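You operate a simulated robot arm through the tools that you are given. There is no shell and no other tool. Be economical: measure what you need, move in short steps, check, and stop when the job is done.

You run a simulated robot arm. Do the job below in one go: nothing can be reset, and whatever is moved stays where it is left.

## Task
Put the thin brass shim on the label bench top away on the top of the long test bench. Put two of the bedding weights from the service bench on the press table. Take the small rub weight and put it on top of the green cartridge. Fetch the scored valve spool and stand it on top of the red slip pad. Take the spare mandrel and put it on the service bench. Do these in any order. Set down upright: small rub weight, scored valve spool, spare mandrel.
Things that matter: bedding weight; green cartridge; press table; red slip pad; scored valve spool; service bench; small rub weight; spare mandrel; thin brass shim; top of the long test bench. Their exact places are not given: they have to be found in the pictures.

It is judged by the outcome, as a careful person would: the job done as asked, and still so three seconds after it is handed in. It fails if anything else is knocked over, pushed out of place, dropped, spilled or broken.

## Robot
A 7-joint arm with a two-finger parallel gripper on a trunk, on a base that drives. Base frame: it is fixed to the floor where the robot stands at the start and does not move with it; the origin is under the middle of the robot, x ahead of it, y to its left, z up. Readings come in cm, rad, newtons and seconds.
With the tool pointing down near the work surface it reaches from about 30 to 72 cm from the robot's upright axis, wherever it stands. Its first joint turns from -2.897 to 2.897 rad. Places, roughly: bedding weight [125, 775, 100]; green cartridge [225, 775, 100]; press table [350, 770, 80]; red slip pad [425, 750, 100]; scored valve spool (3x3x8 cm) [490, 750, 90]; service bench [160, 770, 90]; small rub weight (4x4x5 cm) [210, 760, 90]; spare mandrel [625, 675, 100]; thin brass shim [50, -25, 100]; top of the long test bench [630, 310, 90]. Payload 3.43 kg.
Tool frame: the origin (TCP) lies between the finger pads and is the grasp point; the fingertips stand 3.4 cm ahead of it; z points along the fingers, y is the line along which they close. The gripper opens to 12.8 cm. The fingers are 2.4 cm wide and 1.2 cm thick; the gripper's body (4.8 by 13 cm) begins 9.6 cm behind the TCP.
Orientation is that of the tool frame in the base frame, as a unit quaternion [w, x, y, z]. With the fingers straight down and closing along the base's y, the tool's x points along the base's -x, its y along +y and its z along -z.

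## Interface
- The arm moves only by the tool play_rows. Its argument "motion" is a list of rows, each an object (a shift or turn left out is 0, a gripper value left out holds the last) with "slide": the shift along the tool's x, y, z in units of 40 mm (1.0 is 40 mm), a list of three; "turn": the turn, a rotation vector about the tool's x, y, z in units of 8 degrees (1.0 is 8 degrees), a list of three; "claw": the closure, from 0 (fully open) to 1 (shut). In form: [{"slide": [dx, dy, dz], "turn": [ax, ay, az], "claw": claw}, ...]. A call has 1 to 8 rows; each row shifts and turns the commanded pose from where the row before left it, along the tool's axes as they then stand. A call with a number of a shift or a turn outside -1 to 1 is refused whole. Each row takes 0.2 s and may step no farther than 5 cm and 0.15 rad from the row before; otherwise, or with a gripper value out of range, the whole call is refused. A pose out of reach is approached as far as the arm can. The call stops where the force on the tool passes 40 N (or 10 N more than at its start, if that is more) or the arm is blocked; 0.2 s more then pass. Each finger travels about 10.8 cm/s and halts on what it meets, pressing with about 35 N; the grip force reading is that of the motor and also rises with nothing between the fingers. The clock runs only during rows and for 0.2 s after the last one: add rows that do not move to give the fingers time. The reply holds the time, the measured pose of the TCP, the force on the tool along the base axes, the opening and the grip force, in the units named above and with some noise, with the torque about the TCP (base axes, N m) and any sound that the robot's microphone picked up.
- Cameras (640 x 400 px; columns grow to the right, rows downward): "scene" is now at [-1.26, 11.23, 146.84]; the picture's right is [-0.35, -0.94, 0.00], its down [-0.51, 0.19, -0.84] and it looks along [0.78, -0.30, -0.55] (base axes); focal length 273 px, centre (320, 200). "wrist" rides on the gripper at [7.6, -1.1, -16] in the tool frame; the picture's right is [0.15, 0.99, 0.00], its down [-0.88, 0.13, -0.46] and it looks along [-0.45, 0.07, 0.89] (tool axes); focal length 234 px, centre (320, 200).
- camera(camera): a new picture of that camera. It takes no simulated time.
- raise_lower(by): slides the trunk up (or, below 0, down) by that many cm; the arm and the scene camera ride with it, the base frame stays. It gives what a move gives, with no picture.
- steer(legs): drives the robot by 1 to 6 legs, each [ahead, left, turn to the left] in cm, cm and rad, along the robot's own axes; the way and the turn of a leg run together, so that a leg with both is an arc; at most 150 cm and 3.142 rad a leg. The arm and the cameras ride along, it lands a little off, and it stops where it bumps. It gives what a move gives.
- turn_head(pan, tilt): turns the head with the scene camera to pan (to the left, within 1.501 rad either way) and tilt (down, from -0.506 to 1.204), counted from straight ahead of the robot. It gives what a move gives.
- locate(camera, pixels): for up to 12 pixels [column, row] of the newest picture of that camera ("zoom" is the newest enlarged one), the place [x, y, z] in the base frame of the surface seen there, good to about 0.2 cm, but the place of the scene camera against the robot may be out by one fixed shift of up to 2.5 cm in any direction. It takes no simulated time.
- inspect(camera, box): a new picture of the part [left, top, right, bottom] of that camera's present view, enlarged. It takes no simulated time.
- job_done(): hands the job in; it is judged then, once.

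Work in short steps. Measure before you move; look again where a grasp or a placing could have gone wrong, and mend it. You have 124 turns and 114 pictures in all, those below and enlarged ones among them. Open the gripper and draw the arm clear of the work before you hand the job in, unless the task says otherwise; then end with one line.

The tools are called after "Emit:" by a JSON object that holds its "fn" and its "kwargs". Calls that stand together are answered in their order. play_rows: Moves the arm, as the interface text tells. Its arguments: {"type":"object","properties":{"motion":{"type":"array"}},"required":["motion"]} The other tools are called the same way: raise_lower (by) slides the trunk up or down; steer (legs) drives the base; turn_head (pan, tilt) turns the head that bears the scene camera; camera (camera) takes a picture; locate (camera, pixels) gives the place of the surface under pixels of a picture; inspect (camera, box) takes an enlarged picture of a part of a camera's view; job_done () hands the job in.

At the start:

```text
t: 0.0
tcp_pos: [37.83, -18.91, 116.25]
ee_rot: [0.0, 0.0, 1.0, 0.0]
ft_force: [0.1, 0.7, 0.3]
torque: [-0.01, -0.04, -0.04]
gripper_width: 12.81
gripper_force: 0.0
trunk travel left (down, up): [-15.0, 17.4]
robot x, y, heading: [0.31, -0.05, 0.002]
head pan, tilt: [-0.36, 0.578]
```

scene: 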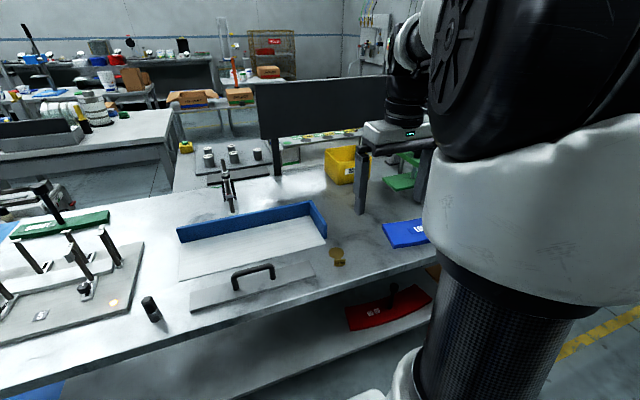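
wrist: 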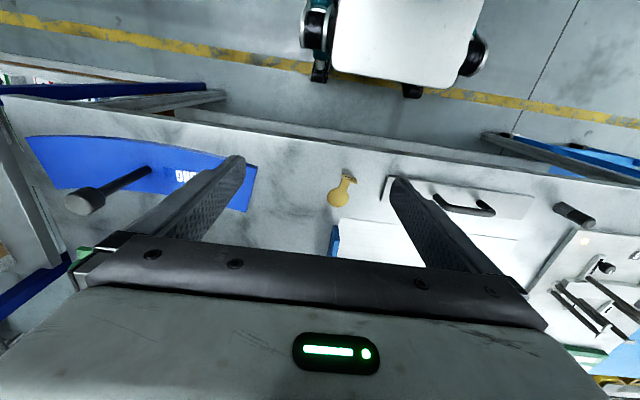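

The brass, shim-like piece shows at wrist (342,192) and scene (337,257). I'll measure it and the bench around it.

Emit:
{"fn": "locate", "kwargs": {"camera": "wrist", "pixels": [[336, 198], [346, 180], [352, 176], [330, 198], [346, 199], [338, 207], [300, 200], [380, 200], [430, 200], [460, 208], [575, 213], [200, 177]]}}

Emit:
{"fn": "inspect", "kwargs": {"camera": "wrist", "box": [260, 140, 420, 240]}}

Emit:
{"fn": "locate", "kwargs": {"camera": "scene", "pixels": [[337, 252], [338, 263], [250, 240], [190, 350], [150, 305]]}}

```text
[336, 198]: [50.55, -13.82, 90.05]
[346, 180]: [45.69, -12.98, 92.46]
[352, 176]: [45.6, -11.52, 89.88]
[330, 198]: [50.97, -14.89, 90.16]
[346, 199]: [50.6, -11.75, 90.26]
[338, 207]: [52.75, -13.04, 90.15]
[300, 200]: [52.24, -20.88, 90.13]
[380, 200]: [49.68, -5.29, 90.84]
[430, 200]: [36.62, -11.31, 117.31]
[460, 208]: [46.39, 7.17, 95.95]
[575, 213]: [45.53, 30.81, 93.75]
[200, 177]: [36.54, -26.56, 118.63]
```

```text
4.00 times, centred on (340, 190) of wrist
```

zoom: 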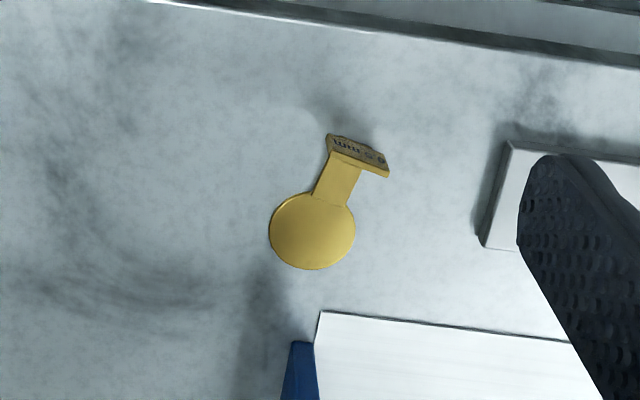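

```text
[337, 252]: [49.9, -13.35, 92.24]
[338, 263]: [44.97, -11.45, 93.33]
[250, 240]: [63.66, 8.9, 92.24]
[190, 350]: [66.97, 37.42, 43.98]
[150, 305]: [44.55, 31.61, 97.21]
```

The shim is a flat disc with a bent-up tab, which is what to grip. I'll locate the tab's corners in the zoom.

Emit:
{"fn": "locate", "kwargs": {"camera": "zoom", "pixels": [[331, 140], [384, 158], [355, 150], [330, 150], [386, 172], [340, 170], [330, 195], [312, 230], [275, 230], [352, 230], [358, 125], [345, 158]]}}

```text
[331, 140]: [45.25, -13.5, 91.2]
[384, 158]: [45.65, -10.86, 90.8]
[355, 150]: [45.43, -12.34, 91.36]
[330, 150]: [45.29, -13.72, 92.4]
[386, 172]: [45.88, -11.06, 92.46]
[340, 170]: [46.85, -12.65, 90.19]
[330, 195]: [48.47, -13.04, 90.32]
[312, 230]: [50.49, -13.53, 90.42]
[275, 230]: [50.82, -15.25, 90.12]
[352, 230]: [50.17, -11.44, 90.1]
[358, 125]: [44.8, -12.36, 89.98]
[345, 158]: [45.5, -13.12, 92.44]
```

The tab runs from (45.3,-13.7) to (45.9,-11.0), z 90.2–92.5. I'll move above it and turn the tool about +77.5° (base), closing the fingers partway.

Emit:
{"fn": "play_rows", "kwargs": {"motion": [{"slide": [-0.643, 0.547, 0], "claw": 0.55}, {"slide": [-0.643, 0.547, 0]}, {"slide": [-0.643, 0.547, 0]}, {"turn": [0, 0, -1]}, {"turn": [0, 0, -1]}, {"turn": [0, 0, -1]}, {"turn": [0, 0, -1]}, {"turn": [0, 0, -1]}]}}

Emit:
{"fn": "play_rows", "kwargs": {"motion": [{"turn": [0, 0, -1]}, {"turn": [0, 0, -1]}, {"turn": [0, 0, -1]}, {"turn": [0, 0, -1]}, {"turn": [0, 0, -0.69]}, {"slide": [0, 0, 1]}, {"slide": [0, 0, 1]}, {"slide": [0, 0, 1]}]}}

Emit:
{"fn": "camera", "kwargs": {"camera": "wrist"}}

```text
t: 1.8
tcp_pos: [45.46, -12.34, 116.21]
ee_rot: [0.0, -0.342, 0.94, 0.0]
ft_force: [-1.1, -0.7, -0.4]
torque: [0.02, 0.02, 0.01]
gripper_width: 5.76
gripper_force: 0.1
trunk travel left (down, up): [-15.0, 17.4]
robot x, y, heading: [0.1, 0.07, 0.001]
head pan, tilt: [-0.36, 0.578]
```

```text
t: 3.6
tcp_pos: [45.46, -12.42, 104.06]
ee_rot: [0.0, -0.627, 0.779, -0.001]
ft_force: [0.4, -0.3, 0.2]
torque: [0.0, -0.03, 0.02]
gripper_width: 5.77
gripper_force: 0.2
trunk travel left (down, up): [-15.0, 17.4]
robot x, y, heading: [0.05, -0.17, 0.003]
head pan, tilt: [-0.36, 0.578]
```

```text
110 pictures are left
```

wrist: 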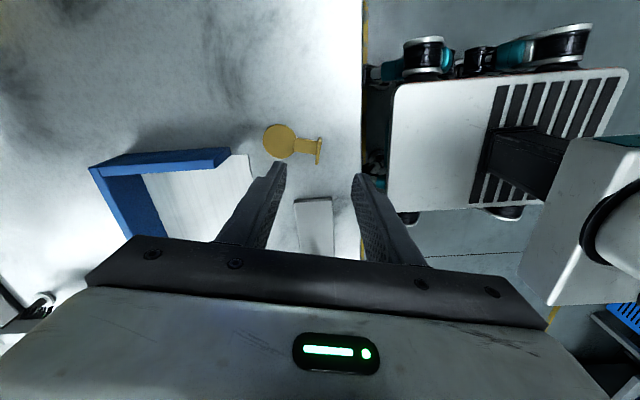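

The tab at (319,150) now lines up with the fingers. I'll re-measure it.

Emit:
{"fn": "inspect", "kwargs": {"camera": "wrist", "box": [256, 110, 384, 190]}}

Emit:
{"fn": "locate", "kwargs": {"camera": "zoom", "pixels": [[324, 145], [324, 260], [312, 155], [312, 245], [321, 200], [328, 200], [315, 200], [110, 155]]}}

```text
5.00 times, centred on (320, 150) of wrist
```

zoom: 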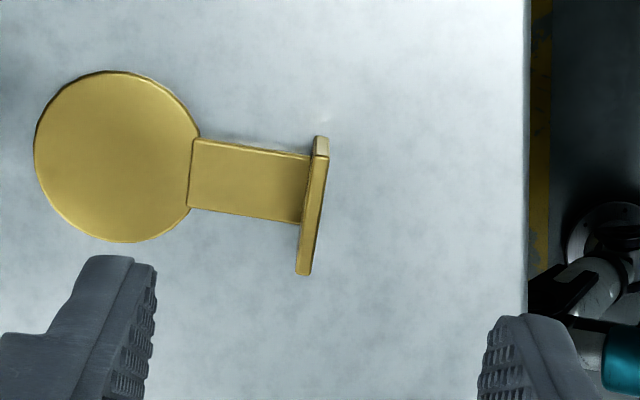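

```text
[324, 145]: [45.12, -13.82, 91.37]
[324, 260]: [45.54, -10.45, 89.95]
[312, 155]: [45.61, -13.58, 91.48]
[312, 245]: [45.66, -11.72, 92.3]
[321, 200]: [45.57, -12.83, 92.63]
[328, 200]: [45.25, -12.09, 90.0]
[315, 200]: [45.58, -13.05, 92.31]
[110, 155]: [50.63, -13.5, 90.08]
```

The tab is centred near (45.5,-12.5), which matches the TCP. I'll descend to z≈94.2 and close.

Emit:
{"fn": "play_rows", "kwargs": {"motion": [{"slide": [0, 0, 1]}, {"slide": [0, 0, 1]}, {"slide": [0, 0, 0.46]}, {"claw": 1}, {}, {}, {}]}}

Emit:
{"fn": "camera", "kwargs": {"camera": "wrist"}}

```text
t: 5.2
tcp_pos: [45.62, -12.3, 94.31]
ee_rot: [0.0, -0.626, 0.78, 0.0]
ft_force: [-0.3, -0.6, -0.1]
torque: [-0.02, 0.0, 0.03]
gripper_width: 0.28
gripper_force: 34.4
trunk travel left (down, up): [-15.0, 17.4]
robot x, y, heading: [0.27, -0.05, -0.002]
head pan, tilt: [-0.36, 0.578]
```

```text
108 pictures are left
```

wrist: 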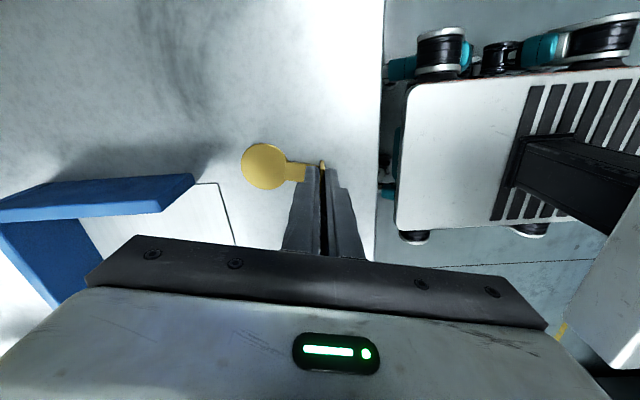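

Gripped at 0.28 cm opening. I'll lift straight up and check.

Emit:
{"fn": "play_rows", "kwargs": {"motion": [{"slide": [0, 0, -0.5]}, {"slide": [0, 0, -0.9]}, {"slide": [0, 0, -0.9]}, {"slide": [0, 0, -0.9]}, {"slide": [0, 0, -0.9]}, {"slide": [0, 0, -0.9]}]}}

Emit:
{"fn": "camera", "kwargs": {"camera": "wrist"}}

Emit:
{"fn": "turn_head", "kwargs": {"pan": 0.5, "tilt": 0.25}}

Emit:
{"fn": "camera", "kwargs": {"camera": "scene"}}

```text
t: 6.6
tcp_pos: [45.59, -12.24, 114.4]
ee_rot: [-0.001, -0.626, 0.78, 0.001]
ft_force: [0.3, -0.3, 0.0]
torque: [-0.01, -0.02, -0.01]
gripper_width: 0.26
gripper_force: 35.0
trunk travel left (down, up): [-15.0, 17.4]
robot x, y, heading: [-0.2, 0.2, 0.0]
head pan, tilt: [-0.36, 0.578]
```

```text
107 pictures are left
```

wrist: 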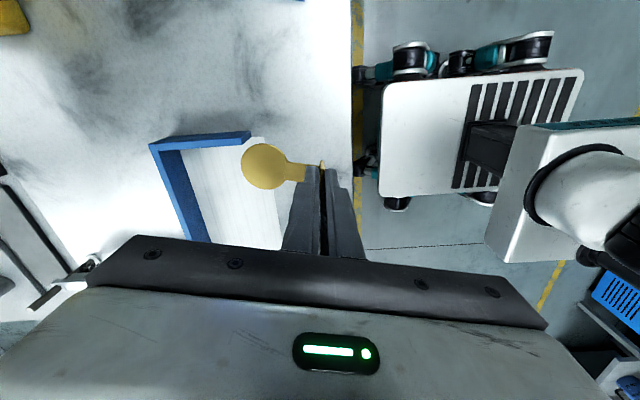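

```text
t: 7.8
tcp_pos: [45.63, -12.38, 114.3]
ee_rot: [0.0, -0.626, 0.779, 0.001]
ft_force: [-0.1, 0.0, -1.1]
torque: [0.05, 0.03, 0.02]
gripper_width: 0.27
gripper_force: 35.0
trunk travel left (down, up): [-15.0, 17.4]
robot x, y, heading: [0.54, 0.07, -0.0]
head pan, tilt: [0.499, 0.25]
```

```text
106 pictures are left
```

scene: 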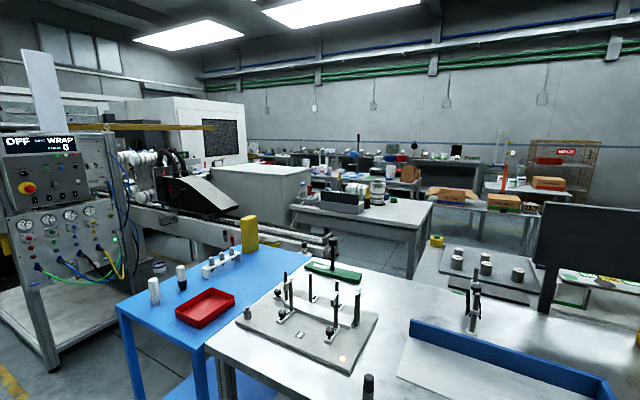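

Shim is held. Next I'll survey the room for routes.

Emit:
{"fn": "turn_head", "kwargs": {"pan": 1.4, "tilt": 0.3}}

Emit:
{"fn": "camera", "kwargs": {"camera": "scene"}}

Emit:
{"fn": "turn_head", "kwargs": {"pan": -0.3, "tilt": 0.15}}

Emit:
{"fn": "camera", "kwargs": {"camera": "scene"}}

Emit:
{"fn": "turn_head", "kwargs": {"pan": -1.4, "tilt": 0.3}}

Emit:
{"fn": "camera", "kwargs": {"camera": "scene"}}

```text
t: 9.0
tcp_pos: [45.61, -12.39, 114.24]
ee_rot: [0.0, -0.626, 0.78, -0.001]
ft_force: [-0.1, 0.2, 0.4]
torque: [-0.02, 0.0, 0.0]
gripper_width: 0.28
gripper_force: 34.8
trunk travel left (down, up): [-15.0, 17.4]
robot x, y, heading: [0.0, 0.26, 0.007]
head pan, tilt: [1.4, 0.3]
```

```text
105 pictures are left
```

scene: 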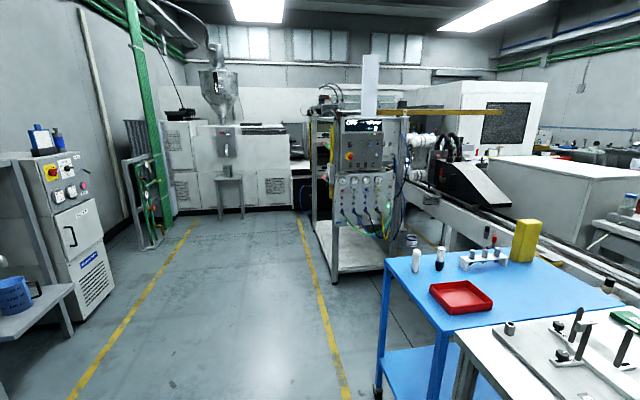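

```text
t: 10.7
tcp_pos: [45.48, -12.28, 114.28]
ee_rot: [0.0, -0.626, 0.78, 0.0]
ft_force: [0.5, -0.2, -0.4]
torque: [0.0, 0.04, 0.02]
gripper_width: 0.28
gripper_force: 34.9
trunk travel left (down, up): [-15.0, 17.4]
robot x, y, heading: [0.18, 0.2, -0.002]
head pan, tilt: [-0.3, 0.15]
```

```text
104 pictures are left
```

scene: 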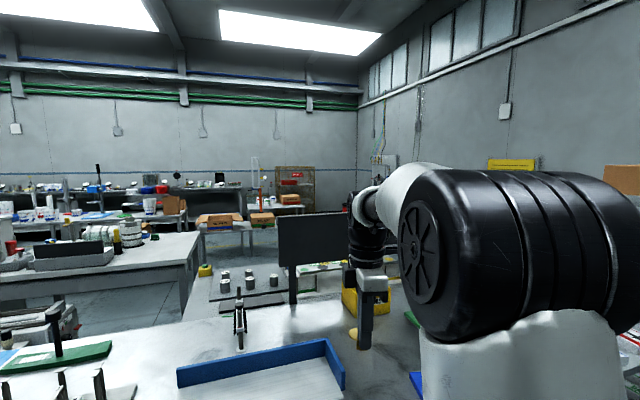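

```text
t: 12.0
tcp_pos: [45.54, -12.37, 114.24]
ee_rot: [0.001, -0.626, 0.78, 0.0]
ft_force: [0.6, 0.3, -0.7]
torque: [0.01, -0.01, -0.04]
gripper_width: 0.25
gripper_force: 34.8
trunk travel left (down, up): [-15.0, 17.4]
robot x, y, heading: [-0.11, 0.27, 0.001]
head pan, tilt: [-1.4, 0.3]
```

```text
103 pictures are left
```

scene: 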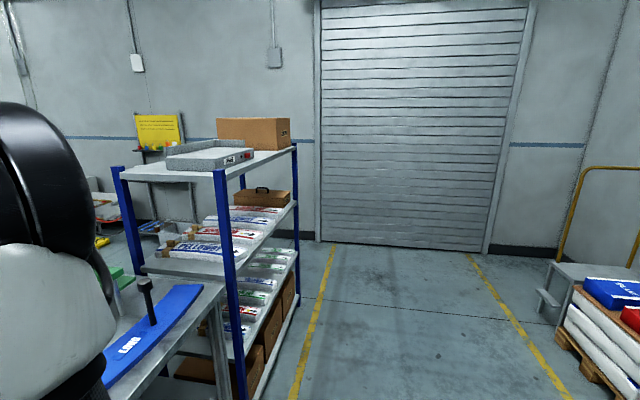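

I need a floor map: I'll look left again and locate lots of points.

Emit:
{"fn": "turn_head", "kwargs": {"pan": 1.4, "tilt": 0.3}}

Emit:
{"fn": "camera", "kwargs": {"camera": "scene"}}

Emit:
{"fn": "locate", "kwargs": {"camera": "scene", "pixels": [[80, 390], [190, 230], [300, 222], [345, 385], [335, 278], [228, 218], [380, 395], [70, 330], [415, 225], [595, 255], [280, 190], [350, 250]]}}

Emit:
{"fn": "locate", "kwargs": {"camera": "scene", "pixels": [[390, 250], [525, 190], [630, 170], [460, 110], [310, 180], [240, 120], [620, 330], [620, 230], [400, 200], [450, 340], [150, 215], [500, 225]]}}

```text
t: 14.5
tcp_pos: [45.64, -12.34, 114.42]
ee_rot: [-0.001, -0.625, 0.78, 0.0]
ft_force: [0.3, 0.6, -0.2]
torque: [-0.01, 0.03, 0.01]
gripper_width: 0.29
gripper_force: 35.3
trunk travel left (down, up): [-15.0, 17.4]
robot x, y, heading: [0.08, 0.06, -0.0]
head pan, tilt: [1.4, 0.3]
```

```text
102 pictures are left
```

scene: 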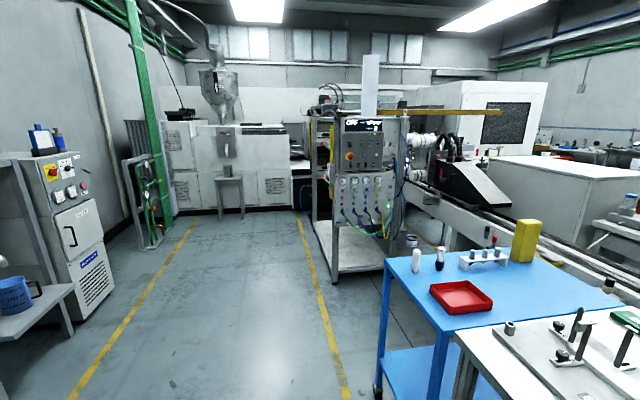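

```text
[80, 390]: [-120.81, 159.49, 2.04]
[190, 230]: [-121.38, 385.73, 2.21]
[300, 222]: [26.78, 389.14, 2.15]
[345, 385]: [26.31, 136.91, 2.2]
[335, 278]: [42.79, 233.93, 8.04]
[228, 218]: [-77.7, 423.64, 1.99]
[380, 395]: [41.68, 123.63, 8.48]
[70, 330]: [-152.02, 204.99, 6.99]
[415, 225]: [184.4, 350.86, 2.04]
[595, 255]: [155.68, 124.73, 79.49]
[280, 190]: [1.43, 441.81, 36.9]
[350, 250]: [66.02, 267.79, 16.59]
```

```text
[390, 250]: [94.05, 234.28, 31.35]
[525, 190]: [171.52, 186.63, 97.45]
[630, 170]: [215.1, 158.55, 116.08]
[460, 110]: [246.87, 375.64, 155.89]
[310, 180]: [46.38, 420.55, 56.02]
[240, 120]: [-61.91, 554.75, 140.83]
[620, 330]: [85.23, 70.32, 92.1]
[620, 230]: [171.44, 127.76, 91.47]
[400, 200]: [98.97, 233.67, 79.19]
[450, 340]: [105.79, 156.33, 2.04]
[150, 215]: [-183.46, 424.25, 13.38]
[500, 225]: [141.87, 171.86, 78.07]
```

The way to y≈770 isn't obvious. I'll look toward pan 0.85 and sample far points.

Emit:
{"fn": "locate", "kwargs": {"camera": "scene", "pixels": [[205, 55], [300, 45], [400, 50], [450, 75], [480, 40], [530, 90], [585, 90], [600, 150], [560, 150], [100, 60], [290, 150], [180, 150]]}}

Emit:
{"fn": "turn_head", "kwargs": {"pan": 0.7, "tilt": 0.15}}

Emit:
{"fn": "camera", "kwargs": {"camera": "scene"}}

Emit:
{"fn": "locate", "kwargs": {"camera": "scene", "pixels": [[250, 130], [300, 140], [350, 140], [400, 140], [450, 140], [500, 140], [550, 140], [600, 140], [380, 175], [420, 165], [480, 175], [560, 185]]}}

```text
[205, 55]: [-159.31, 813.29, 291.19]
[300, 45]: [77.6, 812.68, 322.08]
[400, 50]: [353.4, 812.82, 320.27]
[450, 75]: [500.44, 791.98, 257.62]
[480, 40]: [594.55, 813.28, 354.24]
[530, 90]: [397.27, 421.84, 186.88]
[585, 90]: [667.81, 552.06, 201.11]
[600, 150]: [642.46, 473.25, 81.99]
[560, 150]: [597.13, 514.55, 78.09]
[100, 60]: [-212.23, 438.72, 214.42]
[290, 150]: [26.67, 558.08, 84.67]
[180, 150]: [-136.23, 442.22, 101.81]
```

```text
t: 15.6
tcp_pos: [45.43, -12.32, 114.37]
ee_rot: [0.001, -0.626, 0.78, 0.0]
ft_force: [0.3, -1.3, -0.4]
torque: [-0.02, 0.01, 0.04]
gripper_width: 0.28
gripper_force: 34.7
trunk travel left (down, up): [-15.0, 17.4]
robot x, y, heading: [0.24, 0.14, 0.004]
head pan, tilt: [0.7, 0.15]
```

```text
101 pictures are left
```

scene: 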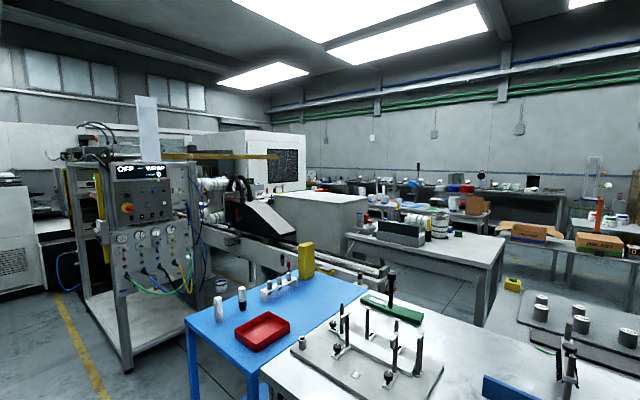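

```text
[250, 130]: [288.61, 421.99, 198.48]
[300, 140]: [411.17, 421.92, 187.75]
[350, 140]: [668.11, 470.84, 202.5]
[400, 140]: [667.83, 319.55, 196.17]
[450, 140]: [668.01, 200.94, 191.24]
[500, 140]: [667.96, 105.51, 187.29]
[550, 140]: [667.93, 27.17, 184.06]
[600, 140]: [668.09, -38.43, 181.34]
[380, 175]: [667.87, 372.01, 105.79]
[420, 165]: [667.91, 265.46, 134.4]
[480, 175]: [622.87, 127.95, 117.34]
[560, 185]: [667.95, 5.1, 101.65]
```

The room walls are at x≈668 and y≈813, and the marked lane runs along y between x=-121 and 26. I'll back into the lane centre, turn to face +y, and drive up to look for the passage.

Emit:
{"fn": "steer", "kwargs": {"legs": [[-48, 0, 0], [0, 0, 1.571], [120, 0, 0]]}}

Emit:
{"fn": "turn_head", "kwargs": {"pan": -0.6, "tilt": 0.3}}

Emit:
{"fn": "camera", "kwargs": {"camera": "scene"}}

Emit:
{"fn": "turn_head", "kwargs": {"pan": 0.0, "tilt": 0.3}}

Emit:
{"fn": "camera", "kwargs": {"camera": "scene"}}

```text
t: 28.0
tcp_pos: [-34.32, 164.73, 114.43]
ee_rot: [0.0, 0.994, -0.113, 0.0]
ft_force: [0.1, 1.0, 0.5]
torque: [0.0, 0.0, 0.0]
gripper_width: 0.25
gripper_force: 35.0
trunk travel left (down, up): [-15.0, 17.4]
robot x, y, heading: [-47.01, 119.38, 1.557]
head pan, tilt: [0.7, 0.15]
```

```text
t: 29.5
tcp_pos: [-34.51, 164.81, 114.29]
ee_rot: [0.0, 0.994, -0.112, 0.0]
ft_force: [-0.3, -1.2, -0.8]
torque: [-0.02, 0.01, 0.01]
gripper_width: 0.27
gripper_force: 35.0
trunk travel left (down, up): [-15.0, 17.4]
robot x, y, heading: [-47.2, 119.18, 1.563]
head pan, tilt: [-0.6, 0.3]
```

```text
100 pictures are left
```

scene: 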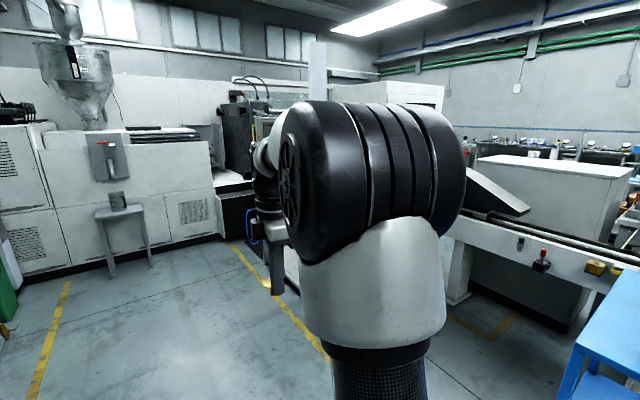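

```text
t: 30.5
tcp_pos: [-34.54, 164.64, 114.33]
ee_rot: [0.0, 0.994, -0.113, 0.0]
ft_force: [0.5, -0.7, 0.3]
torque: [0.0, -0.01, 0.0]
gripper_width: 0.26
gripper_force: 34.8
trunk travel left (down, up): [-15.0, 17.4]
robot x, y, heading: [-47.16, 119.3, 1.554]
head pan, tilt: [0.0, 0.3]
```

```text
99 pictures are left
```

scene: 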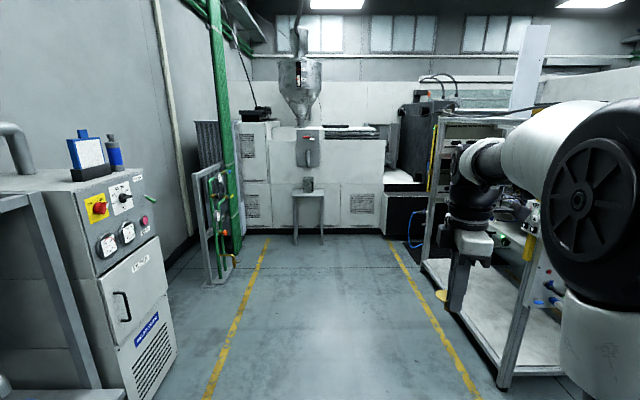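

The lane is blocked at y≈440 by the moulding machine. I'll face +x here to look through the gap between the blue table and the test rig.

Emit:
{"fn": "steer", "kwargs": {"legs": [[50, 0, 0], [0, 0, -1.56]]}}

Emit:
{"fn": "raise_lower", "kwargs": {"by": 17}}

Emit:
{"fn": "turn_head", "kwargs": {"pan": 0.1, "tilt": 0.35}}

Emit:
{"fn": "camera", "kwargs": {"camera": "scene"}}

```text
t: 37.3
tcp_pos: [-1.05, 157.68, 114.37]
ee_rot: [0.0, -0.631, 0.775, 0.0]
ft_force: [0.4, 0.3, -0.1]
torque: [0.02, 0.02, 0.03]
gripper_width: 0.24
gripper_force: 35.6
trunk travel left (down, up): [-15.0, 17.4]
robot x, y, heading: [-46.39, 169.07, 0.012]
head pan, tilt: [0.0, 0.3]
```

```text
t: 39.2
tcp_pos: [-0.93, 157.59, 131.41]
ee_rot: [0.001, -0.632, 0.775, 0.0]
ft_force: [-0.2, 0.4, -0.2]
torque: [0.01, -0.01, 0.0]
gripper_width: 0.24
gripper_force: 35.3
trunk travel left (down, up): [-32.0, 0.4]
robot x, y, heading: [-47.09, 168.87, 0.014]
head pan, tilt: [0.0, 0.3]
```

```text
t: 39.9
tcp_pos: [-1.02, 157.62, 131.33]
ee_rot: [0.001, -0.632, 0.775, 0.0]
ft_force: [-0.1, -0.2, 0.6]
torque: [-0.01, 0.0, -0.03]
gripper_width: 0.29
gripper_force: 34.9
trunk travel left (down, up): [-32.0, 0.4]
robot x, y, heading: [-47.07, 169.29, 0.016]
head pan, tilt: [0.099, 0.351]
```

```text
98 pictures are left
```

scene: 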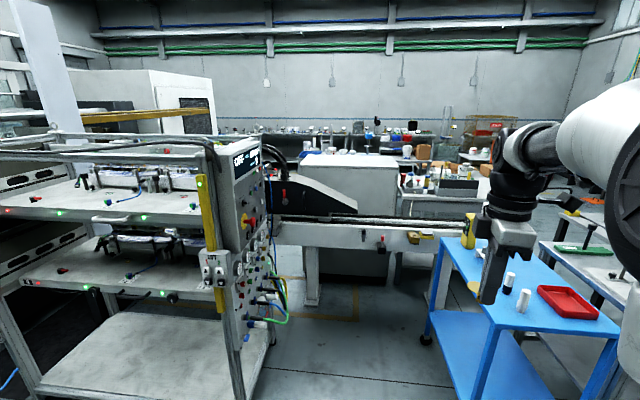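

I'll measure the obstacles here: bed, blue table, white bench.

Emit:
{"fn": "locate", "kwargs": {"camera": "scene", "pixels": [[275, 235], [430, 235], [312, 300], [440, 305], [425, 340], [350, 290], [400, 275], [478, 225], [617, 330], [485, 370], [555, 250], [580, 190]]}}

Emit:
{"fn": "turn_head", "kwargs": {"pan": -0.75, "tilt": 0.3}}

Emit:
{"fn": "camera", "kwargs": {"camera": "scene"}}

```text
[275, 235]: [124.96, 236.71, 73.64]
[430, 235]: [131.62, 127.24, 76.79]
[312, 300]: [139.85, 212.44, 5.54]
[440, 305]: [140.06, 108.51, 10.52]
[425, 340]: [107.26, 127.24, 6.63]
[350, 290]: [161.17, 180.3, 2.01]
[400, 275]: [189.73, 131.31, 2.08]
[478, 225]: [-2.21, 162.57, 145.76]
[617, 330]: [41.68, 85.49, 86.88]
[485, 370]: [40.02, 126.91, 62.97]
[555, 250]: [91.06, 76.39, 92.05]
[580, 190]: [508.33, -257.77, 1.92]
```

```text
t: 41.0
tcp_pos: [-1.04, 157.57, 131.27]
ee_rot: [0.0, -0.632, 0.775, 0.0]
ft_force: [-0.1, 0.3, -0.8]
torque: [-0.01, -0.02, 0.01]
gripper_width: 0.28
gripper_force: 35.0
trunk travel left (down, up): [-32.0, 0.4]
robot x, y, heading: [-47.0, 169.09, 0.013]
head pan, tilt: [-0.75, 0.3]
```

```text
97 pictures are left
```

scene: 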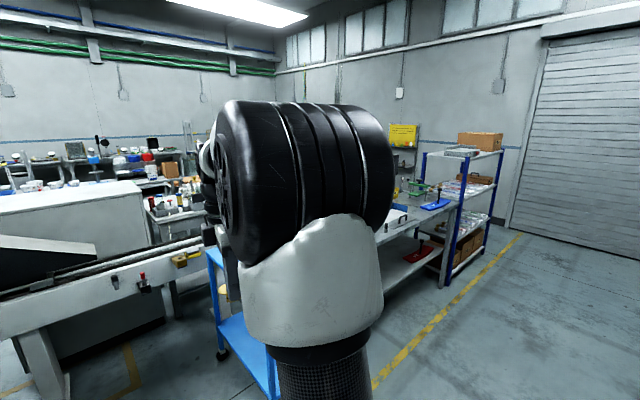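

The bed and blue table close this side, so I'll try around the south end past the rack. Turn to face -y and drive along the lane.

Emit:
{"fn": "steer", "kwargs": {"legs": [[0, 0, -1.584], [150, 0, 0], [150, 0, 0], [50, 0, 0]]}}

Emit:
{"fn": "turn_head", "kwargs": {"pan": 1.0, "tilt": 0.35}}

Emit:
{"fn": "camera", "kwargs": {"camera": "scene"}}

Emit:
{"fn": "locate", "kwargs": {"camera": "scene", "pixels": [[100, 380], [200, 380], [320, 380], [320, 300], [200, 280], [320, 220], [450, 220], [400, 180], [250, 200], [150, 250], [500, 300], [320, 180]]}}

```text
t: 62.0
tcp_pos: [-56.25, -225.91, 131.44]
ee_rot: [0.0, 0.106, 0.994, 0.0]
ft_force: [-0.6, -0.5, -0.7]
torque: [0.03, 0.05, -0.03]
gripper_width: 0.27
gripper_force: 34.8
trunk travel left (down, up): [-32.0, 0.4]
robot x, y, heading: [-44.37, -180.48, -1.567]
head pan, tilt: [-0.75, 0.3]
```

```text
t: 63.7
tcp_pos: [-56.31, -225.74, 131.51]
ee_rot: [0.0, 0.107, 0.994, 0.0]
ft_force: [0.1, 0.1, -0.2]
torque: [0.02, -0.01, -0.03]
gripper_width: 0.27
gripper_force: 35.3
trunk travel left (down, up): [-32.0, 0.4]
robot x, y, heading: [-44.34, -179.93, -1.569]
head pan, tilt: [1.0, 0.351]
```

```text
96 pictures are left
```

scene: 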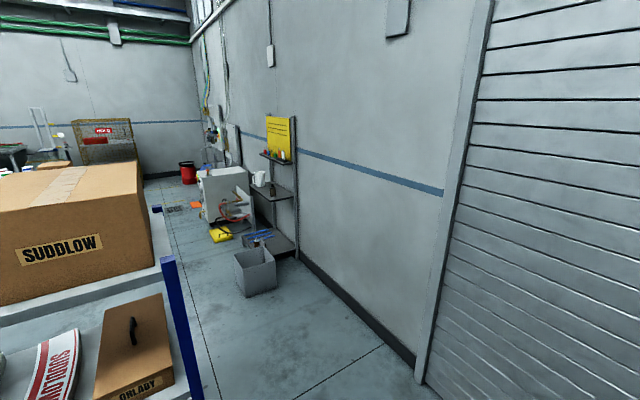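

```text
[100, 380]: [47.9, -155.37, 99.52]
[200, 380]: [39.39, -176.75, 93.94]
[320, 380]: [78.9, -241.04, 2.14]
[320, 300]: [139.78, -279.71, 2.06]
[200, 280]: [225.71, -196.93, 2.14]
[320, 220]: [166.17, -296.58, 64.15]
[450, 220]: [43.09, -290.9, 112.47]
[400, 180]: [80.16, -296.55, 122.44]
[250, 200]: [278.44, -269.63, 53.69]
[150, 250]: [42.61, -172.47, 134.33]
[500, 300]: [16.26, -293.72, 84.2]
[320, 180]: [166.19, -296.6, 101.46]
```

There is a passage between the rack (y>-177) and the wall (y=-296), with a bin and shelf further on. I'll measure those.

Emit:
{"fn": "locate", "kwargs": {"camera": "scene", "pixels": [[247, 297], [276, 288], [235, 258], [272, 252], [213, 238], [232, 236], [203, 215], [185, 180], [295, 250], [160, 190], [180, 230], [205, 390]]}}

Emit:
{"fn": "inspect", "kwargs": {"camera": "scene", "box": [140, 100, 320, 310]}}

```text
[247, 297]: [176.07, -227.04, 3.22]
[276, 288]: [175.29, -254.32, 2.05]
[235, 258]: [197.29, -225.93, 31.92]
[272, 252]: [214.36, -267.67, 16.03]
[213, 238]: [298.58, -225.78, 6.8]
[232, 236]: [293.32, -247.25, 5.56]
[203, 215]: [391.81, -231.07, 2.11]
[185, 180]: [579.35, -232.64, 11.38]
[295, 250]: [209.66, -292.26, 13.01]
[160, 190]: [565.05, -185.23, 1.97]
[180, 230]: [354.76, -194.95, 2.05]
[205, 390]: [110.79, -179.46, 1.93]
```

```text
1.90 times, centred on (230, 205) of scene
```

zoom: 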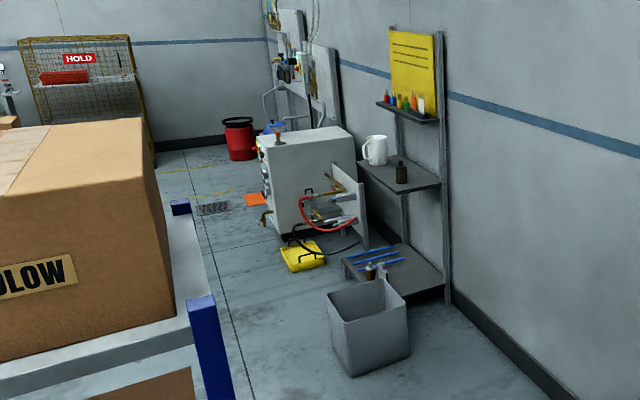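

Bin occupies x 175–200+, y -225 to -254. I'll drive to y≈-228, face +x, and look ahead.

Emit:
{"fn": "steer", "kwargs": {"legs": [[46, 0, 0], [0, 0, 1.57], [40, 0, 0]]}}

Emit:
{"fn": "turn_head", "kwargs": {"pan": 0.45, "tilt": 0.4}}

Emit:
{"fn": "camera", "kwargs": {"camera": "scene"}}

Emit:
{"fn": "locate", "kwargs": {"camera": "scene", "pixels": [[200, 380], [300, 380], [400, 380], [300, 300], [250, 300], [200, 300], [150, 250], [250, 230], [320, 220], [400, 260], [100, 200], [200, 200]]}}

```text
t: 72.5
tcp_pos: [41.47, -237.86, 131.4]
ee_rot: [0.0, -0.628, 0.778, 0.0]
ft_force: [-0.4, 0.8, -0.7]
torque: [0.02, 0.03, 0.01]
gripper_width: 0.29
gripper_force: 34.9
trunk travel left (down, up): [-32.0, 0.4]
robot x, y, heading: [-4.16, -225.8, 0.006]
head pan, tilt: [1.0, 0.351]
```

```text
t: 73.5
tcp_pos: [41.47, -238.01, 131.35]
ee_rot: [0.0, -0.628, 0.778, 0.0]
ft_force: [-0.6, -0.2, -0.8]
torque: [-0.01, -0.02, 0.03]
gripper_width: 0.29
gripper_force: 34.7
trunk travel left (down, up): [-32.0, 0.4]
robot x, y, heading: [-3.99, -226.04, 0.002]
head pan, tilt: [0.45, 0.4]
```

```text
94 pictures are left
```

scene: 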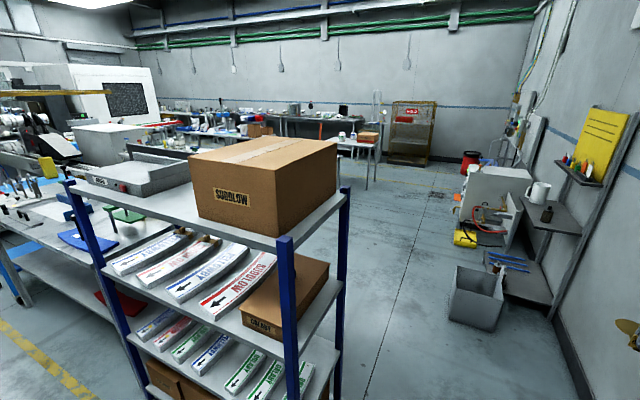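

```text
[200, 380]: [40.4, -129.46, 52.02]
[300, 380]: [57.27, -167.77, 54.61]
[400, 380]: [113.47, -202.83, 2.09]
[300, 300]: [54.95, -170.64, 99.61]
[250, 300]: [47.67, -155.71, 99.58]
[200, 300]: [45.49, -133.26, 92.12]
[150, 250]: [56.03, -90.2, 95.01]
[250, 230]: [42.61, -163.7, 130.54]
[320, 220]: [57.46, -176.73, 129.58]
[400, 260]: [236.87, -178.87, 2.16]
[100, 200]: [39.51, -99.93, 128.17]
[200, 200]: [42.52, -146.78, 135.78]
```

The way ahead is clear. I'll go past the rack, shift left to y≈-178 to clear the bin, then advance and look.

Emit:
{"fn": "steer", "kwargs": {"legs": [[99, 0, 0], [65, 50, 0], [120, 0, 0]]}}

Emit:
{"fn": "turn_head", "kwargs": {"pan": 0.6, "tilt": 0.3}}

Emit:
{"fn": "camera", "kwargs": {"camera": "scene"}}

Emit:
{"fn": "locate", "kwargs": {"camera": "scene", "pixels": [[100, 380], [200, 350], [300, 350], [400, 350], [100, 300], [200, 280], [300, 280], [400, 280], [200, 240], [300, 240], [400, 230], [480, 200]]}}

```text
t: 89.2
tcp_pos: [325.22, -188.0, 131.25]
ee_rot: [0.0, -0.622, 0.783, 0.0]
ft_force: [-0.7, 0.3, -1.0]
torque: [-0.05, -0.04, 0.0]
gripper_width: 0.28
gripper_force: 34.3
trunk travel left (down, up): [-32.0, 0.4]
robot x, y, heading: [279.85, -175.23, -0.009]
head pan, tilt: [0.45, 0.4]
```

```text
t: 89.9
tcp_pos: [325.05, -188.13, 131.38]
ee_rot: [0.0, -0.623, 0.783, -0.001]
ft_force: [0.0, 0.3, 0.2]
torque: [-0.04, 0.03, -0.03]
gripper_width: 0.26
gripper_force: 34.9
trunk travel left (down, up): [-32.0, 0.4]
robot x, y, heading: [279.61, -175.29, -0.011]
head pan, tilt: [0.6, 0.3]
```

```text
93 pictures are left
```

scene: 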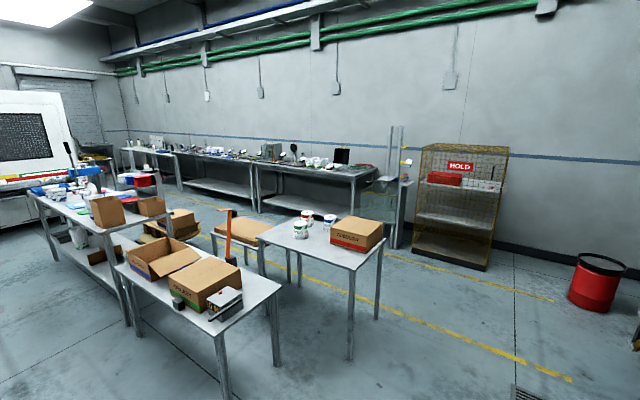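

```text
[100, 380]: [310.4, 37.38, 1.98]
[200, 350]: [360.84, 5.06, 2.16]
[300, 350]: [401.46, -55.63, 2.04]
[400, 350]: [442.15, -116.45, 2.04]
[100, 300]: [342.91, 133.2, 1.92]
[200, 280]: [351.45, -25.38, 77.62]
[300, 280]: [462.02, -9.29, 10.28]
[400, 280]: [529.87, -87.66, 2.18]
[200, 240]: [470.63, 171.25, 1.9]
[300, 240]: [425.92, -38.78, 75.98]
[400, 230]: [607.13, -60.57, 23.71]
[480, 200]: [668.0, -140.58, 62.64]
```

I'll measure the aisle in front of the long test bench.

Emit:
{"fn": "locate", "kwargs": {"camera": "scene", "pixels": [[380, 250], [500, 290], [500, 350], [330, 275], [386, 250], [350, 360], [258, 210], [180, 190], [355, 180], [255, 165], [180, 157], [130, 150]]}}

Emit:
{"fn": "inspect", "kwargs": {"camera": "scene", "box": [80, 110, 400, 270]}}

```text
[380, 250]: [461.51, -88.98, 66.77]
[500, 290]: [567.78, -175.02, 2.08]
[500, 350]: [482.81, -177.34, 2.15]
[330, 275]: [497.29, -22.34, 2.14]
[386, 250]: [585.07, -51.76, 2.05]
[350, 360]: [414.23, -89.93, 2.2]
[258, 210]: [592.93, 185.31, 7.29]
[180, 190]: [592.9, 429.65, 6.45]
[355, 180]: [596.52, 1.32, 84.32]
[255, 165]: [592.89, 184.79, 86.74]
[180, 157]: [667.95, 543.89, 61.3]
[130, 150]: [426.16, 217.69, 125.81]
```

```text
2.00 times, centred on (240, 190) of scene
```

zoom: 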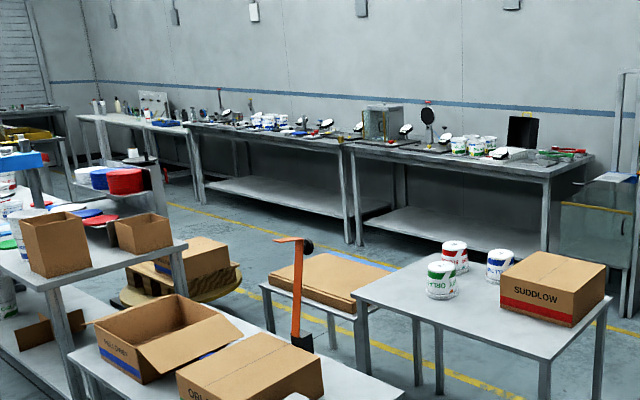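

Aisle between x≈497 and 585, bench front x≈593; the middle segment spans y≈185–430. Drive to x≈540, turn to +y, go up to y≈240 and look at the bench.

Emit:
{"fn": "steer", "kwargs": {"legs": [[130, 0, 0], [130, 0, 0], [0, 0, 1.58], [150, 0, 0], [150, 0, 0], [120, 0, 0]]}}

Emit:
{"fn": "turn_head", "kwargs": {"pan": 0.0, "tilt": 0.3}}

Emit:
{"fn": "camera", "kwargs": {"camera": "scene"}}

Emit:
{"fn": "locate", "kwargs": {"camera": "scene", "pixels": [[100, 380], [200, 350], [300, 350], [100, 300], [200, 280], [300, 280], [200, 240], [300, 240], [100, 200], [150, 180], [200, 200], [300, 200]]}}

```text
t: 126.3
tcp_pos: [545.27, 288.66, 131.27]
ee_rot: [0.0, 0.995, -0.102, 0.0]
ft_force: [-0.4, -0.6, -0.7]
torque: [-0.01, 0.02, 0.0]
gripper_width: 0.28
gripper_force: 35.0
trunk travel left (down, up): [-32.0, 0.4]
robot x, y, heading: [533.77, 242.96, 1.58]
head pan, tilt: [0.6, 0.3]
```

```text
t: 127.3
tcp_pos: [545.41, 288.54, 131.38]
ee_rot: [0.0, 0.995, -0.103, 0.001]
ft_force: [-0.6, 0.0, 0.1]
torque: [0.0, -0.01, 0.01]
gripper_width: 0.26
gripper_force: 35.1
trunk travel left (down, up): [-32.0, 0.4]
robot x, y, heading: [533.48, 243.02, 1.583]
head pan, tilt: [0.0, 0.3]
```

```text
91 pictures are left
```

scene: 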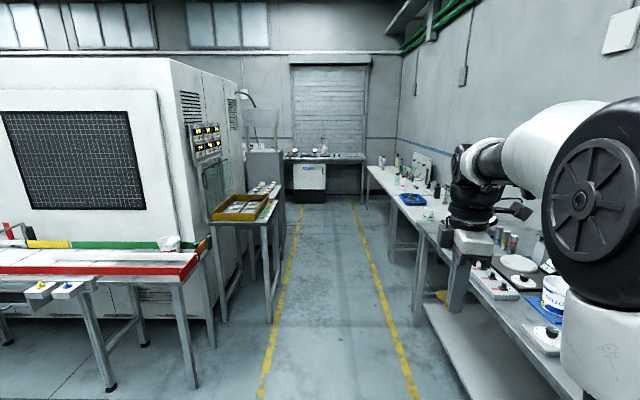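

```text
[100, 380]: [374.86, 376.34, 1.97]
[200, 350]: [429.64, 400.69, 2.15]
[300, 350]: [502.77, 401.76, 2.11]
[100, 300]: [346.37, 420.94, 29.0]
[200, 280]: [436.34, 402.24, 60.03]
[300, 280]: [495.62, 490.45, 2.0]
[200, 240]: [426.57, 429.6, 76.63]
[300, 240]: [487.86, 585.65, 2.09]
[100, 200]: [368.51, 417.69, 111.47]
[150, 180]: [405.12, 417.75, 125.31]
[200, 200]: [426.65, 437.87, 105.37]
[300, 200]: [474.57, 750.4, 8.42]
```

Turn to face the bench at y≈322 and look.

Emit:
{"fn": "steer", "kwargs": {"legs": [[75, 0, 0], [0, 0, -1.58]]}}

Emit:
{"fn": "turn_head", "kwargs": {"pan": 0.15, "tilt": 0.6}}

Emit:
{"fn": "camera", "kwargs": {"camera": "scene"}}

Emit:
{"fn": "camera", "kwargs": {"camera": "wrist"}}

```text
t: 135.3
tcp_pos: [578.2, 304.97, 131.26]
ee_rot: [0.0, -0.623, 0.782, 0.0]
ft_force: [0.1, -0.1, -0.8]
torque: [-0.02, 0.0, 0.01]
gripper_width: 0.25
gripper_force: 34.7
trunk travel left (down, up): [-32.0, 0.4]
robot x, y, heading: [532.76, 317.57, -0.005]
head pan, tilt: [0.0, 0.3]
```

```text
t: 136.1
tcp_pos: [578.2, 305.1, 131.47]
ee_rot: [0.0, -0.623, 0.782, 0.0]
ft_force: [-0.1, 0.1, -0.2]
torque: [-0.02, 0.04, -0.01]
gripper_width: 0.26
gripper_force: 34.5
trunk travel left (down, up): [-32.0, 0.4]
robot x, y, heading: [532.94, 317.37, -0.006]
head pan, tilt: [0.15, 0.6]
```

```text
90 pictures are left
```

scene: 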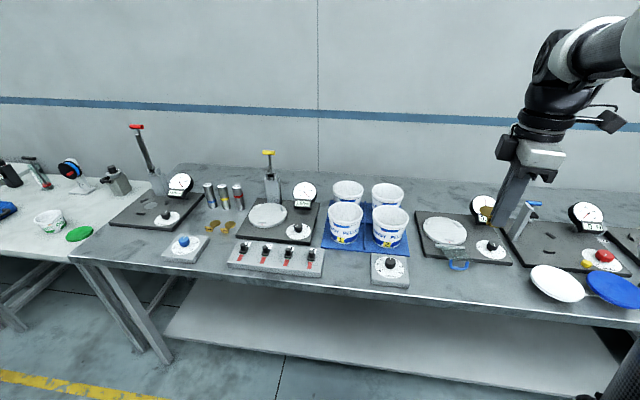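

```text
89 pictures are left
```

wrist: 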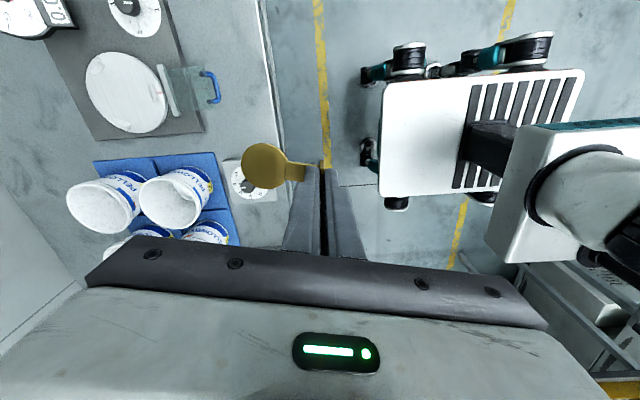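

The bench is crowded; free candidates are scene (345,270) and (500,285). I'll measure them.

Emit:
{"fn": "locate", "kwargs": {"camera": "scene", "pixels": [[325, 265], [368, 268], [345, 250], [345, 278], [345, 265], [410, 280], [525, 290], [470, 280], [490, 275], [480, 298], [218, 250], [205, 262]]}}

Emit:
{"fn": "inspect", "kwargs": {"camera": "scene", "box": [140, 170, 420, 310]}}

```text
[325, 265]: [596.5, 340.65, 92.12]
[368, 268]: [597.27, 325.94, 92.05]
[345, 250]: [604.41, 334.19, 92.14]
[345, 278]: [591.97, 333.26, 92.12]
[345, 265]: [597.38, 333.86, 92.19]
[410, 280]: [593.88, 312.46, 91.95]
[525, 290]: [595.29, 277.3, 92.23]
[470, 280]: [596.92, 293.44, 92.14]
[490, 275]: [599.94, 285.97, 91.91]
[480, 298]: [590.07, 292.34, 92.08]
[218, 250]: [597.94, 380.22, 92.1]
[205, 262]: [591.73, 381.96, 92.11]
```

```text
2.29 times, centred on (280, 240) of scene
```

zoom: 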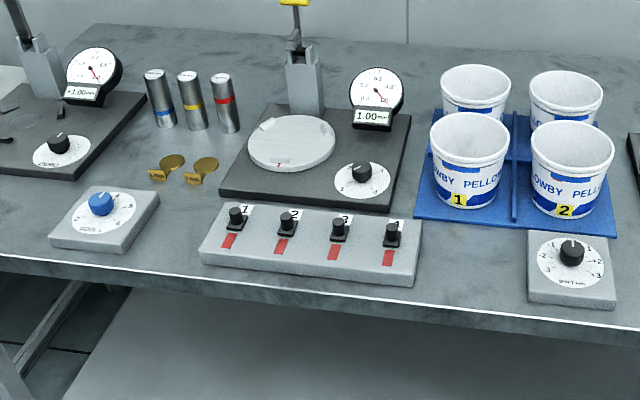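

Gap at y 326–341 (scene) between the strip and the dial box suits. I'll shift left 28.5 cm, extend the arm toward the bench and lower some, then look with the wrist camera.

Emit:
{"fn": "steer", "kwargs": {"legs": [[0, 28.5, 0]]}}

Emit:
{"fn": "raise_lower", "kwargs": {"by": -17}}

Emit:
{"fn": "camera", "kwargs": {"camera": "wrist"}}

Emit:
{"fn": "camera", "kwargs": {"camera": "scene"}}

```text
t: 139.4
tcp_pos: [578.37, 333.6, 131.31]
ee_rot: [-0.001, -0.624, 0.781, 0.0]
ft_force: [-0.4, 0.8, 0.0]
torque: [0.01, 0.0, 0.0]
gripper_width: 0.25
gripper_force: 35.1
trunk travel left (down, up): [-32.0, 0.4]
robot x, y, heading: [532.75, 345.73, -0.014]
head pan, tilt: [0.15, 0.6]
```

```text
t: 141.4
tcp_pos: [578.47, 333.56, 114.38]
ee_rot: [0.0, -0.624, 0.782, 0.0]
ft_force: [0.6, 0.3, -1.1]
torque: [-0.04, 0.01, 0.01]
gripper_width: 0.29
gripper_force: 35.3
trunk travel left (down, up): [-15.0, 17.4]
robot x, y, heading: [532.55, 345.87, -0.0]
head pan, tilt: [0.15, 0.6]
```

```text
87 pictures are left
```

wrist: 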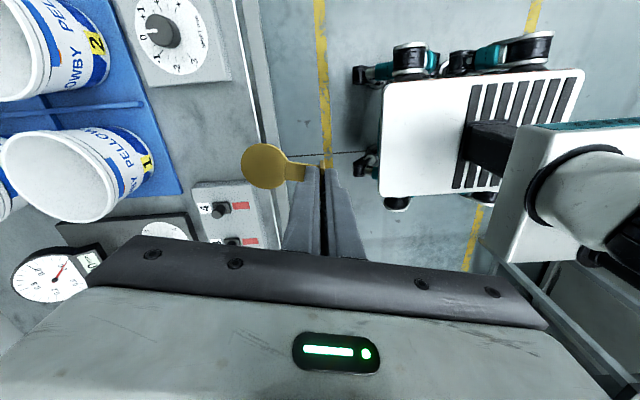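

```text
86 pictures are left
```

scene: 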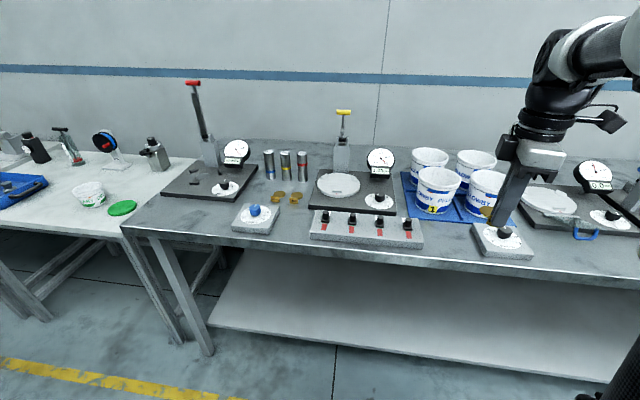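

Now in the wrist picture, the gap between dial box (185,40) and strip (225,205). I'll locate its bounds.

Emit:
{"fn": "locate", "kwargs": {"camera": "wrist", "pixels": [[225, 82], [165, 86], [240, 183], [196, 187], [215, 135], [255, 150], [250, 90], [200, 130], [180, 185], [155, 190]]}}

```text
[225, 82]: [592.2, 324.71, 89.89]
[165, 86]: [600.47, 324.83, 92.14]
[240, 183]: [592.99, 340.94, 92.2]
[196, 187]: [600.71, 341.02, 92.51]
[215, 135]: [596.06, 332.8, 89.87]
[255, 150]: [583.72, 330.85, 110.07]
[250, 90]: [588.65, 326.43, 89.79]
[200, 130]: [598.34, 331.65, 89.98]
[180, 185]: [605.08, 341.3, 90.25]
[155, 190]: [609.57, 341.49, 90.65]
```

Surface z≈89.9; the gap centre is y≈332.9. I'll extend to TCP (595, 332.9) and go down partway.

Emit:
{"fn": "play_rows", "kwargs": {"motion": [{"slide": [-0.148, -0.813, 0]}, {"slide": [-0.148, -0.813, 0]}, {"slide": [-0.148, -0.813, 0]}, {"slide": [-0.148, -0.813, 0]}, {"slide": [-0.148, -0.813, 0]}, {"slide": [0, 0, 0.9]}, {"slide": [0, 0, 0.9]}, {"slide": [0, 0, 0.9]}]}}

Emit:
{"fn": "camera", "kwargs": {"camera": "wrist"}}

```text
t: 143.2
tcp_pos: [594.96, 332.78, 103.58]
ee_rot: [0.001, -0.624, 0.781, 0.001]
ft_force: [0.8, 0.2, -0.4]
torque: [-0.01, 0.03, 0.03]
gripper_width: 0.28
gripper_force: 34.7
trunk travel left (down, up): [-15.0, 17.4]
robot x, y, heading: [532.91, 346.32, -0.004]
head pan, tilt: [0.15, 0.6]
```

```text
85 pictures are left
```

wrist: 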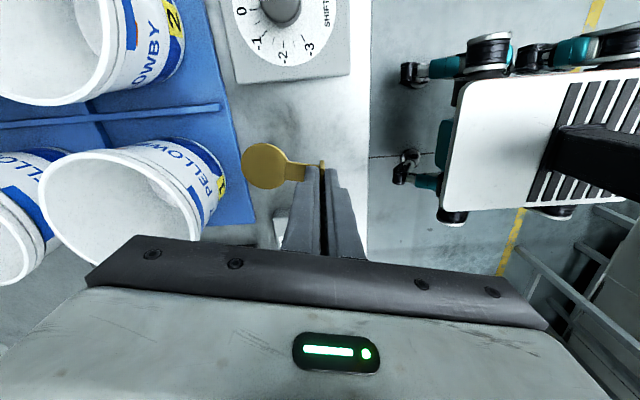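

Check clearance to the blue mat's edge and dial box near the disc.

Emit:
{"fn": "locate", "kwargs": {"camera": "wrist", "pixels": [[240, 150], [250, 215], [345, 77], [240, 85], [265, 165], [280, 215], [330, 120]]}}

```text
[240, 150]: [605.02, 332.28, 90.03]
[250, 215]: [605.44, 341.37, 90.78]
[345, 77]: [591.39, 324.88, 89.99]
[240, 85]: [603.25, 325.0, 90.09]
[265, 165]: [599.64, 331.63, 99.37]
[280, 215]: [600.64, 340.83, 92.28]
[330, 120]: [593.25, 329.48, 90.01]
```

Clear of everything. Lower to z≈94.3, open a little, and lift.

Emit:
{"fn": "play_rows", "kwargs": {"motion": [{"slide": [0, 0, 0.8]}, {"slide": [0, 0, 0.8]}, {"slide": [0, 0, 0.5]}, {"slide": [0, 0, 0.22]}, {}]}}

Emit:
{"fn": "play_rows", "kwargs": {"motion": [{"claw": 0.75}, {}, {"slide": [0, 0, -0.4]}, {"slide": [0, 0, -0.9]}, {"slide": [0, 0, -0.9]}, {"slide": [0, 0, -0.9]}]}}

Emit:
{"fn": "camera", "kwargs": {"camera": "wrist"}}

```text
t: 144.4
tcp_pos: [594.95, 332.78, 94.27]
ee_rot: [0.001, -0.623, 0.782, 0.0]
ft_force: [0.3, -0.9, 1.1]
torque: [-0.02, -0.05, 0.0]
gripper_width: 0.3
gripper_force: 35.1
trunk travel left (down, up): [-15.0, 17.4]
robot x, y, heading: [532.95, 345.8, -0.006]
head pan, tilt: [0.15, 0.6]
```

```text
t: 145.8
tcp_pos: [594.82, 332.67, 106.76]
ee_rot: [0.0, -0.624, 0.782, 0.0]
ft_force: [-0.2, 0.4, 0.6]
torque: [-0.01, 0.01, -0.04]
gripper_width: 3.2
gripper_force: 0.1
trunk travel left (down, up): [-15.0, 17.4]
robot x, y, heading: [532.87, 345.88, -0.004]
head pan, tilt: [0.15, 0.6]
```

```text
84 pictures are left
```

wrist: 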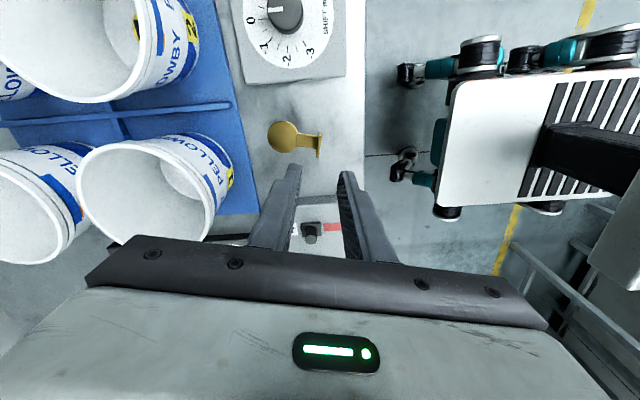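

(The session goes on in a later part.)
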